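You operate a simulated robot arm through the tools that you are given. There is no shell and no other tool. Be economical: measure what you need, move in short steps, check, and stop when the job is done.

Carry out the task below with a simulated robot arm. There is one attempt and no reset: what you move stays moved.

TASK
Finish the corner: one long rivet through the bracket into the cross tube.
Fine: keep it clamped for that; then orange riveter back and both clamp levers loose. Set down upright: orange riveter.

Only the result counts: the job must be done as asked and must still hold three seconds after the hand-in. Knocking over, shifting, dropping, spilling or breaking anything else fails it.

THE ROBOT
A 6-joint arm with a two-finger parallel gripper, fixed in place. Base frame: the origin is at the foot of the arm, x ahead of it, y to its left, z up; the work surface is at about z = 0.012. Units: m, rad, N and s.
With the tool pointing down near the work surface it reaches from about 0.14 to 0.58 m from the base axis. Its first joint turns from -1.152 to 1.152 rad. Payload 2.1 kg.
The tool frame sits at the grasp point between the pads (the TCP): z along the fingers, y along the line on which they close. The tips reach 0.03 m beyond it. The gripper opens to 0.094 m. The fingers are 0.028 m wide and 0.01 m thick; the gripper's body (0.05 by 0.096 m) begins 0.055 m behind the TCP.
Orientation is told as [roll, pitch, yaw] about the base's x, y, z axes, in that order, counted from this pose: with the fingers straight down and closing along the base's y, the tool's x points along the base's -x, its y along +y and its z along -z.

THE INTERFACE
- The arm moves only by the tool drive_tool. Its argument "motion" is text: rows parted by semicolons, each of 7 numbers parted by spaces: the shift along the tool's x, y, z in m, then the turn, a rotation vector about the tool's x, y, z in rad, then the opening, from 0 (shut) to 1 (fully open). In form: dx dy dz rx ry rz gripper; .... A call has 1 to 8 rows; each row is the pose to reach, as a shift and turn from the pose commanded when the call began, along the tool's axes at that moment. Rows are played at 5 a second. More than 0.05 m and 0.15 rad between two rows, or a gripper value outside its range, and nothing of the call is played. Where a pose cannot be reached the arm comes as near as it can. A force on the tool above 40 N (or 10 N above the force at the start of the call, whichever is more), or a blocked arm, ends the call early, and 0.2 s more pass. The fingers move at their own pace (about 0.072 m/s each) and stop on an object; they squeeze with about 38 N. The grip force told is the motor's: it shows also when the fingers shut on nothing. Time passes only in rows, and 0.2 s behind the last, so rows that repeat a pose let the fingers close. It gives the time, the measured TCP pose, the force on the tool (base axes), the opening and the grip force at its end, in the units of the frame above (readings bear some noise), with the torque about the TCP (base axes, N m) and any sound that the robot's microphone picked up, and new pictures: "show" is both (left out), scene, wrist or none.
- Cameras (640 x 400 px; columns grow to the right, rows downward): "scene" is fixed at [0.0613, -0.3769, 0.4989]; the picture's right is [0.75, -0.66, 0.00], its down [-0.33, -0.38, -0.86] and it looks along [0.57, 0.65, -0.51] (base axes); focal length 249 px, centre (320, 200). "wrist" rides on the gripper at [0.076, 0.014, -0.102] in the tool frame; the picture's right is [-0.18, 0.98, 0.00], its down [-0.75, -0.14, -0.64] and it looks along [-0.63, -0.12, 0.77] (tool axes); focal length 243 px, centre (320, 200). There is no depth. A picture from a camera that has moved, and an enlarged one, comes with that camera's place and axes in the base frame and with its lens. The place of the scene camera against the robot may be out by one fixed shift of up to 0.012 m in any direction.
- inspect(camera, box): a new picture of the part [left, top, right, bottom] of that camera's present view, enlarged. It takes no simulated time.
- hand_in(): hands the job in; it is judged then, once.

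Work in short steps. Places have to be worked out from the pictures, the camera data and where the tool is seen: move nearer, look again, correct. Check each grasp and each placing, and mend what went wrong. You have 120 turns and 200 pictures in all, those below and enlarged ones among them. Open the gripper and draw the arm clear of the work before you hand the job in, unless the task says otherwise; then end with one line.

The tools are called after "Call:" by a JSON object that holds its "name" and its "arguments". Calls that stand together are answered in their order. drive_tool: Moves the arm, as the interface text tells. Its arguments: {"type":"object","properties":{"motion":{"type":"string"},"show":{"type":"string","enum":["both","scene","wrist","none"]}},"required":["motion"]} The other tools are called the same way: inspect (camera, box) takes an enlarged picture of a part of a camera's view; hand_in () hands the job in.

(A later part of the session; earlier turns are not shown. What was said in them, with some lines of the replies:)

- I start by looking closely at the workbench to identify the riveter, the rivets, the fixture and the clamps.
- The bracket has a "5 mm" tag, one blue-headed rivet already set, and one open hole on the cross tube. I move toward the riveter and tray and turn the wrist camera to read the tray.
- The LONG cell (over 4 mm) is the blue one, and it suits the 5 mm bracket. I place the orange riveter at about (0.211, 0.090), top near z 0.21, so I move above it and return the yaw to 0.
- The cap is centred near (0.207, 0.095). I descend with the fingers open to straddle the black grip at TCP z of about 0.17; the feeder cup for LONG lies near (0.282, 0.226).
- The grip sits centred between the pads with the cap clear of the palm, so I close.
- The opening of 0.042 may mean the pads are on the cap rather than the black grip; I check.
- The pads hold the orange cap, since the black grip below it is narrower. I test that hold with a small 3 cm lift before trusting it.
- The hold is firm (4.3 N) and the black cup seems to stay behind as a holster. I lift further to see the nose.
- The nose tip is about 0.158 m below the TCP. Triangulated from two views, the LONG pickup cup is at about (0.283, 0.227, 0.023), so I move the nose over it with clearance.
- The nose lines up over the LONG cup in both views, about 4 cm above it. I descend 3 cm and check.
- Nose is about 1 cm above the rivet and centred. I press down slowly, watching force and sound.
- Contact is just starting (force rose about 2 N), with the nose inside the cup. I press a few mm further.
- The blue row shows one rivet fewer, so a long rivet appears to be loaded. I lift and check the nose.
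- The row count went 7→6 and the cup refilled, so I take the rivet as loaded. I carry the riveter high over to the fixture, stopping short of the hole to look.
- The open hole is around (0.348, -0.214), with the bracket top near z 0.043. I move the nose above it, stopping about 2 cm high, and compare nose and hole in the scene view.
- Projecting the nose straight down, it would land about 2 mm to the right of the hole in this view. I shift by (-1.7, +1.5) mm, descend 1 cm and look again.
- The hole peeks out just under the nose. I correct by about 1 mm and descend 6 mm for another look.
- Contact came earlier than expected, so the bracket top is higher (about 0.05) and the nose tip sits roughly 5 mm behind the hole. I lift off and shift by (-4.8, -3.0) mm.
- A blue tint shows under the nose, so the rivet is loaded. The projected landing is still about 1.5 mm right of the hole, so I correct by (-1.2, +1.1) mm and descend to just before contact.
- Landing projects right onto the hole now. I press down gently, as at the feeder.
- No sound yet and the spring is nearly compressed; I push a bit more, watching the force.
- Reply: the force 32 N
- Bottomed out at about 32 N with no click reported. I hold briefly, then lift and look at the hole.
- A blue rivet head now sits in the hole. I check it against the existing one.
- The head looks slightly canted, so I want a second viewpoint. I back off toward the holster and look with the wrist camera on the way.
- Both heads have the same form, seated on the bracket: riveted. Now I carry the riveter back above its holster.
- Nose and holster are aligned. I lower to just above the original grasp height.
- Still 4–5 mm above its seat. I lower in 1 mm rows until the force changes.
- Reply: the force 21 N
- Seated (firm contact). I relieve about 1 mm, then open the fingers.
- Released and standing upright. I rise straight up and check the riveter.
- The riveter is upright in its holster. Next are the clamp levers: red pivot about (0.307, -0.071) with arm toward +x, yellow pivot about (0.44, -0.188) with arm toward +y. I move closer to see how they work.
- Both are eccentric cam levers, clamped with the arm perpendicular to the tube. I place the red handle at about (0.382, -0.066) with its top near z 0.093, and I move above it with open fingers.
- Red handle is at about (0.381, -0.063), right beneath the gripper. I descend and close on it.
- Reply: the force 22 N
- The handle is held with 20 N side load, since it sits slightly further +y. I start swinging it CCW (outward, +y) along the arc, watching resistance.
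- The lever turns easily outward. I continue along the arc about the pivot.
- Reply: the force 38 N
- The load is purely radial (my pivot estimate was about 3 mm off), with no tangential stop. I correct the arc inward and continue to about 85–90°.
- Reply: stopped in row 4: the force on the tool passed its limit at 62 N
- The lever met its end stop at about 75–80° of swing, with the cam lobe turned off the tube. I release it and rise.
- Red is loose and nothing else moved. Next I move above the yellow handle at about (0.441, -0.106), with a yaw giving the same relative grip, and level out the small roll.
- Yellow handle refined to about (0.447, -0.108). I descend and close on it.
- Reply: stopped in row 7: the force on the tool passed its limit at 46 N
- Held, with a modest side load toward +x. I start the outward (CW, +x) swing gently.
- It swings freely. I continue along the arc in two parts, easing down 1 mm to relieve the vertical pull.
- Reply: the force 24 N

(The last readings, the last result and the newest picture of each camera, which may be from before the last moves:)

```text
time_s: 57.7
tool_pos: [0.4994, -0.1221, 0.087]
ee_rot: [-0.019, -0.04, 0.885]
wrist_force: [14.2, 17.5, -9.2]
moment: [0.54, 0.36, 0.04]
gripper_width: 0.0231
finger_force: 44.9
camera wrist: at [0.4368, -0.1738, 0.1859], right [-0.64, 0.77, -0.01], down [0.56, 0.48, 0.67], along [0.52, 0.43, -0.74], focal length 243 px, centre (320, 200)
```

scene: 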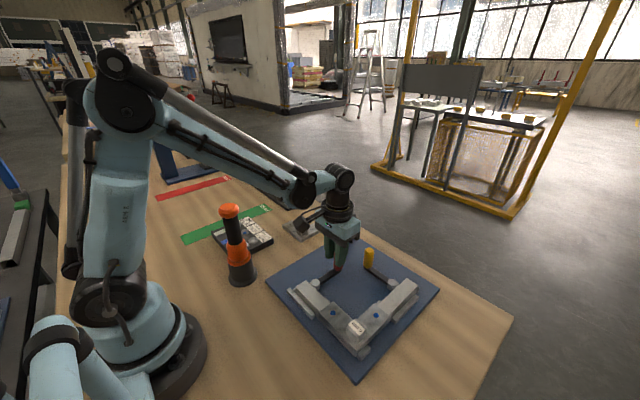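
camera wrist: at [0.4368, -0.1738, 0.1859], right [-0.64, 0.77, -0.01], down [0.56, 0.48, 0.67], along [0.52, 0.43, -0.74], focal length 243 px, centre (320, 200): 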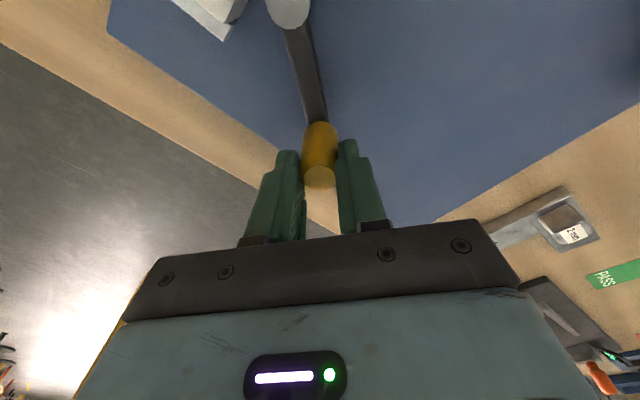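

The load is radial again (2–3 mm), so I correct the arc outward and continue.

Call:
{"name": "drive_tool", "arguments": {"motion": "-0.0037 0 0 0 0 0 0;-0.0025 -0.011 0 0 0 0.15 0;0.0003 -0.0218 0 0 0 0.3 0;0.0048 -0.0321 0 0 0 0.45 0;0.0099 -0.0403 0 0 0 0.58 0;0.0099 -0.0403 0 0 0 0.58 0", "show": "wrist"}}

Call:
{"name": "inspect", "arguments": {"camera": "scene", "box": [280, 220, 450, 360]}}

```text
time_s: 59.1
tool_pos: [0.5256, -0.1565, 0.0881]
ee_rot: [0.004, -0.045, 0.304]
wrist_force: [23.9, 11.7, -12.9]
moment: [-0.25, -0.3, -0.2]
gripper_width: 0.0232
finger_force: 45.0
camera wrist: at [0.444, -0.1671, 0.1861], right [-0.12, 0.99, 0.01], down [0.73, 0.08, 0.67], along [0.67, 0.09, -0.74], focal length 243 px, centre (320, 200)
```

wrist: 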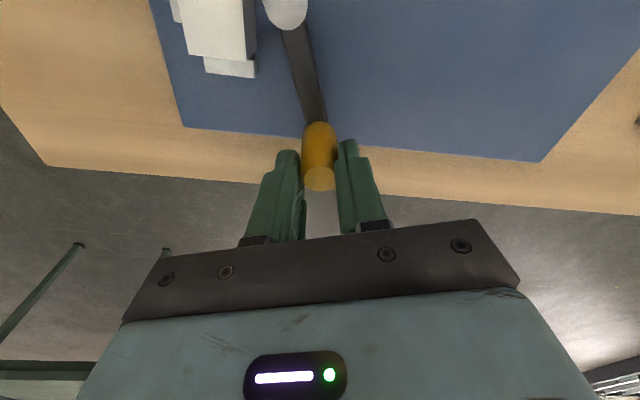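

```text
2.86 times, centred on (365, 290) of scene
camera zoom: at [0.0614, -0.3769, 0.4989], right [0.75, -0.66, 0.0], down [-0.34, -0.38, -0.86], along [0.57, 0.65, -0.51], focal length 710 px, centre (191, -57)
```

zoom: 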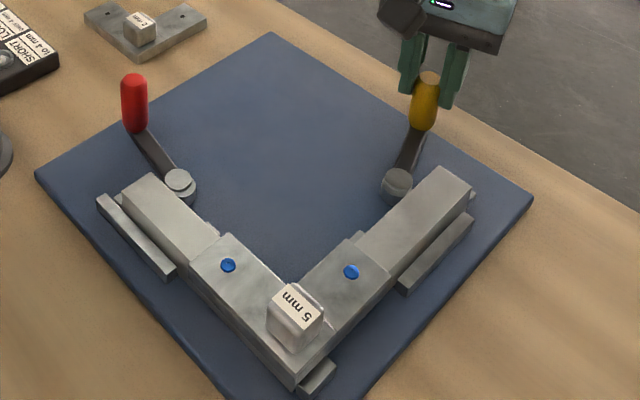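

Nearly there, about 73°. I relieve the radial load and push on gently to the stop.

Call:
{"name": "drive_tool", "arguments": {"motion": "-0.0031 0.0009 0 0 0 0 0;-0.003 -0.003 0 0 0 0.05 0;-0.0027 -0.0067 0 0 0 0.1 0;-0.0022 -0.0105 0 0 0 0.15 0;-0.0022 -0.0105 0 0 0 0.15 0", "show": "none"}}

```text
time_s: 60.3
tool_pos: [0.5275, -0.1673, 0.0872]
ee_rot: [0.009, -0.034, 0.152]
wrist_force: [-7.7, -7.0, -17.3]
moment: [-0.65, -0.08, 0.22]
gripper_width: 0.0233
finger_force: 45.4
```

Call:
{"name": "drive_tool", "arguments": {"motion": "0 -0.004 0 0 0 0.05 0;0.0004 -0.0075 0 0 0 0.1 0;0.001 -0.011 0 0 0 0.15 0;0.001 -0.011 0 0 0 0.15 0", "show": "wrist"}}

Call:
{"name": "inspect", "arguments": {"camera": "scene", "box": [280, 220, 450, 360]}}

```text
time_s: 61.1
tool_pos: [0.5293, -0.1689, 0.0882]
ee_rot: [0.028, -0.031, 0.019]
wrist_force: [-4.0, 6.9, -1.7]
moment: [-0.57, -0.21, 0.27]
gripper_width: 0.0234
finger_force: 45.3
stopped in row 4: the force on the tool passed its limit at 42 N (the readings are from after the stop); the commanded pose is now the measured one
camera wrist: at [0.4505, -0.1595, 0.1881], right [0.16, 0.99, 0.03], down [0.74, -0.15, 0.66], along [0.66, -0.08, -0.75], focal length 243 px, centre (320, 200)
```

wrist: 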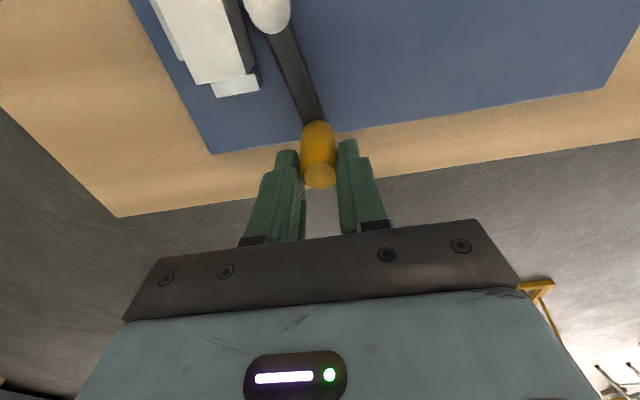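

```text
2.86 times, centred on (365, 290) of scene
camera zoom: at [0.0613, -0.3769, 0.4989], right [0.75, -0.66, 0.0], down [-0.33, -0.38, -0.86], along [0.57, 0.65, -0.51], focal length 710 px, centre (191, -57)
```

zoom: 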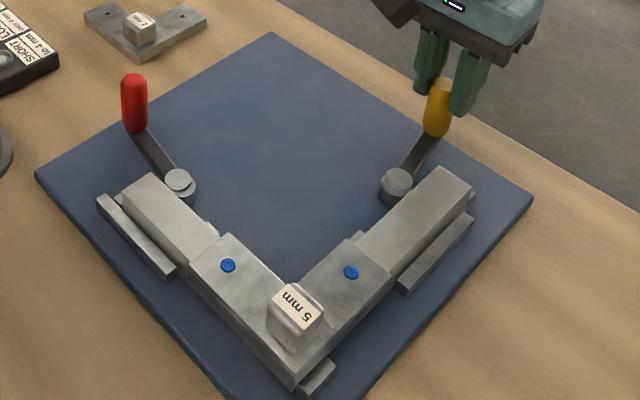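

It hit its stop at 42 N, and the lever now mirrors the red one. I release and rise.

Call:
{"name": "drive_tool", "arguments": {"motion": "0 0.0005 0 0 0 0 0.3;0 0.0005 0 0 0 0 0.7;0 0.0005 0 0 0 0 1;0 0.0005 0 0 0 0 1;0 0.0005 -0.03 0 0 0 1;0 0.0005 -0.07 0 0 0 1;0.02 0.0005 -0.11 0 0 0 1;0.05 0.0005 -0.13 0 0 0 1", "show": "none"}}

Call:
{"name": "drive_tool", "arguments": {"motion": "0.04 0 -0.02 0 0 0 1;0.08 0 -0.04 0 0 0 1;0.12 0 -0.06 0 0 0 1;0.16 0.02 -0.08 0 0 0 1;0.2 0.04 -0.1 0 0 0 1;0.2 0.04 -0.1 0 0 0 1"}}

Call:
{"name": "inspect", "arguments": {"camera": "scene", "box": [280, 220, 450, 360]}}

Call:
{"name": "inspect", "arguments": {"camera": "wrist", "box": [180, 0, 440, 200]}}

```text
time_s: 62.9
tool_pos: [0.4761, -0.1746, 0.2164]
ee_rot: [0.028, -0.03, 0.017]
wrist_force: [0.4, 0.0, 0.4]
moment: [-0.01, -0.03, -0.04]
gripper_width: 0.0941
finger_force: 0.1
```

```text
time_s: 64.3
tool_pos: [0.2709, -0.1417, 0.3093]
ee_rot: [0.028, -0.032, 0.016]
wrist_force: [-0.4, 0.5, -0.5]
moment: [0.01, -0.01, 0.02]
gripper_width: 0.094
finger_force: 0.0
camera wrist: at [0.1908, -0.1317, 0.4096], right [0.17, 0.99, 0.03], down [0.74, -0.15, 0.66], along [0.66, -0.09, -0.75], focal length 243 px, centre (320, 200)
```

scene: 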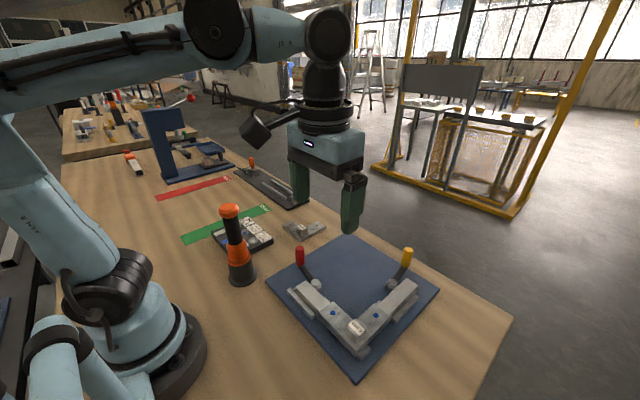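
wrist: 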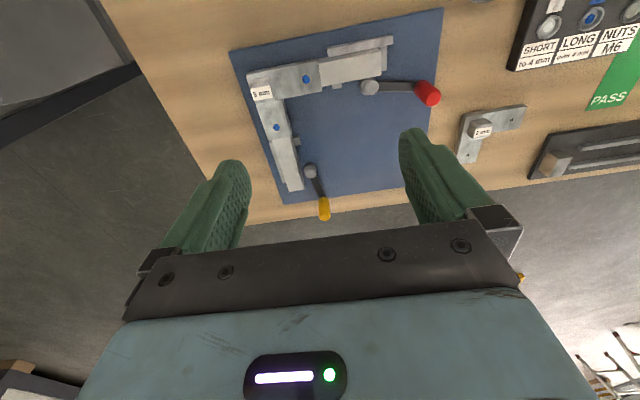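

```text
2.86 times, centred on (365, 290) of scene
camera zoom: at [0.0613, -0.3769, 0.4989], right [0.75, -0.66, 0.0], down [-0.33, -0.38, -0.86], along [0.57, 0.65, -0.51], focal length 710 px, centre (191, -57)
```

zoom: 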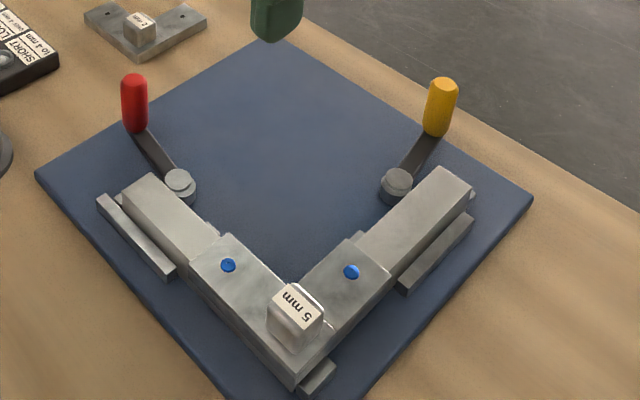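

```text
2.00 times, centred on (310, 100) of wrist
camera zoom: at [0.1908, -0.1317, 0.4096], right [0.17, 0.99, 0.03], down [0.74, -0.15, 0.66], along [0.66, -0.09, -0.75], focal length 485 px, centre (340, 400)
```

zoom: 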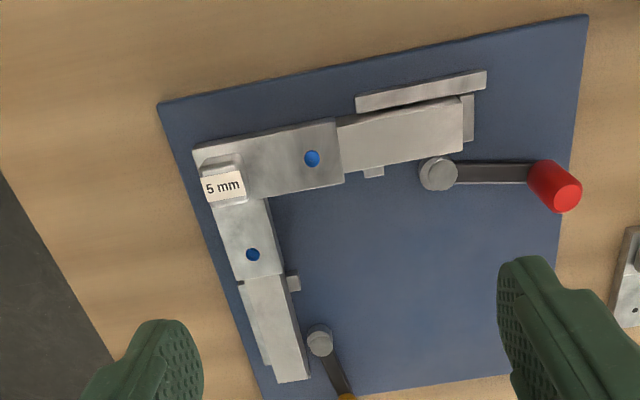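

Both levers are swung loose and the frame has stayed put. I take one last look at the new rivet before handing in.

Call:
{"name": "inspect", "arguments": {"camera": "wrist", "box": [262, 112, 292, 142]}}

Call:
{"name": "inspect", "arguments": {"camera": "scene", "box": [320, 295, 400, 350]}}

```text
13.33 times, centred on (277, 127) of wrist
camera zoom: at [0.1908, -0.1317, 0.4096], right [0.17, 0.99, 0.03], down [0.74, -0.15, 0.66], along [0.66, -0.09, -0.75], focal length 3235 px, centre (893, 1173)
```

zoom: 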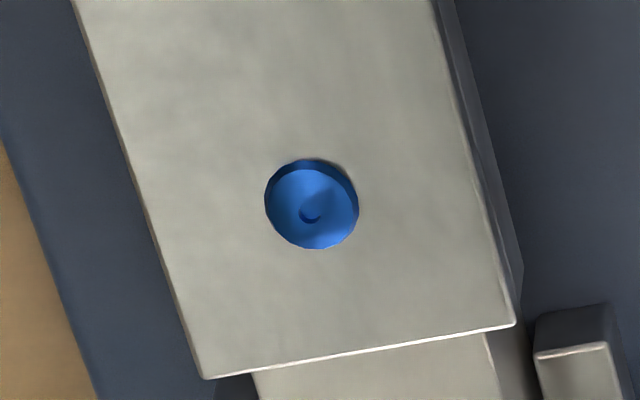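

```text
7.27 times, centred on (360, 322) of scene
camera zoom: at [0.0613, -0.3769, 0.4989], right [0.75, -0.66, 0.0], down [-0.33, -0.38, -0.86], along [0.57, 0.65, -0.51], focal length 1808 px, centre (29, -691)
```

zoom: 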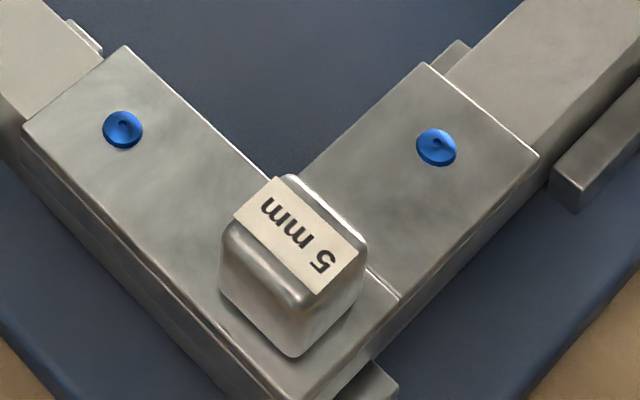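

The new long rivet is seated, the riveter is upright in its holster, both levers are loose and the arm is clear with the gripper open. I hand in.

Call:
{"name": "hand_in", "arguments": {}}

```text
The job is handed in.
```

I set one long rivet through the 5 mm bracket into the cross tube while it was still clamped. Its head looks slightly canted, and the microphone picked up no click when it set. The orange riveter is back upright in its holster, both clamp levers are swung loose to their stops, and the job is handed in.
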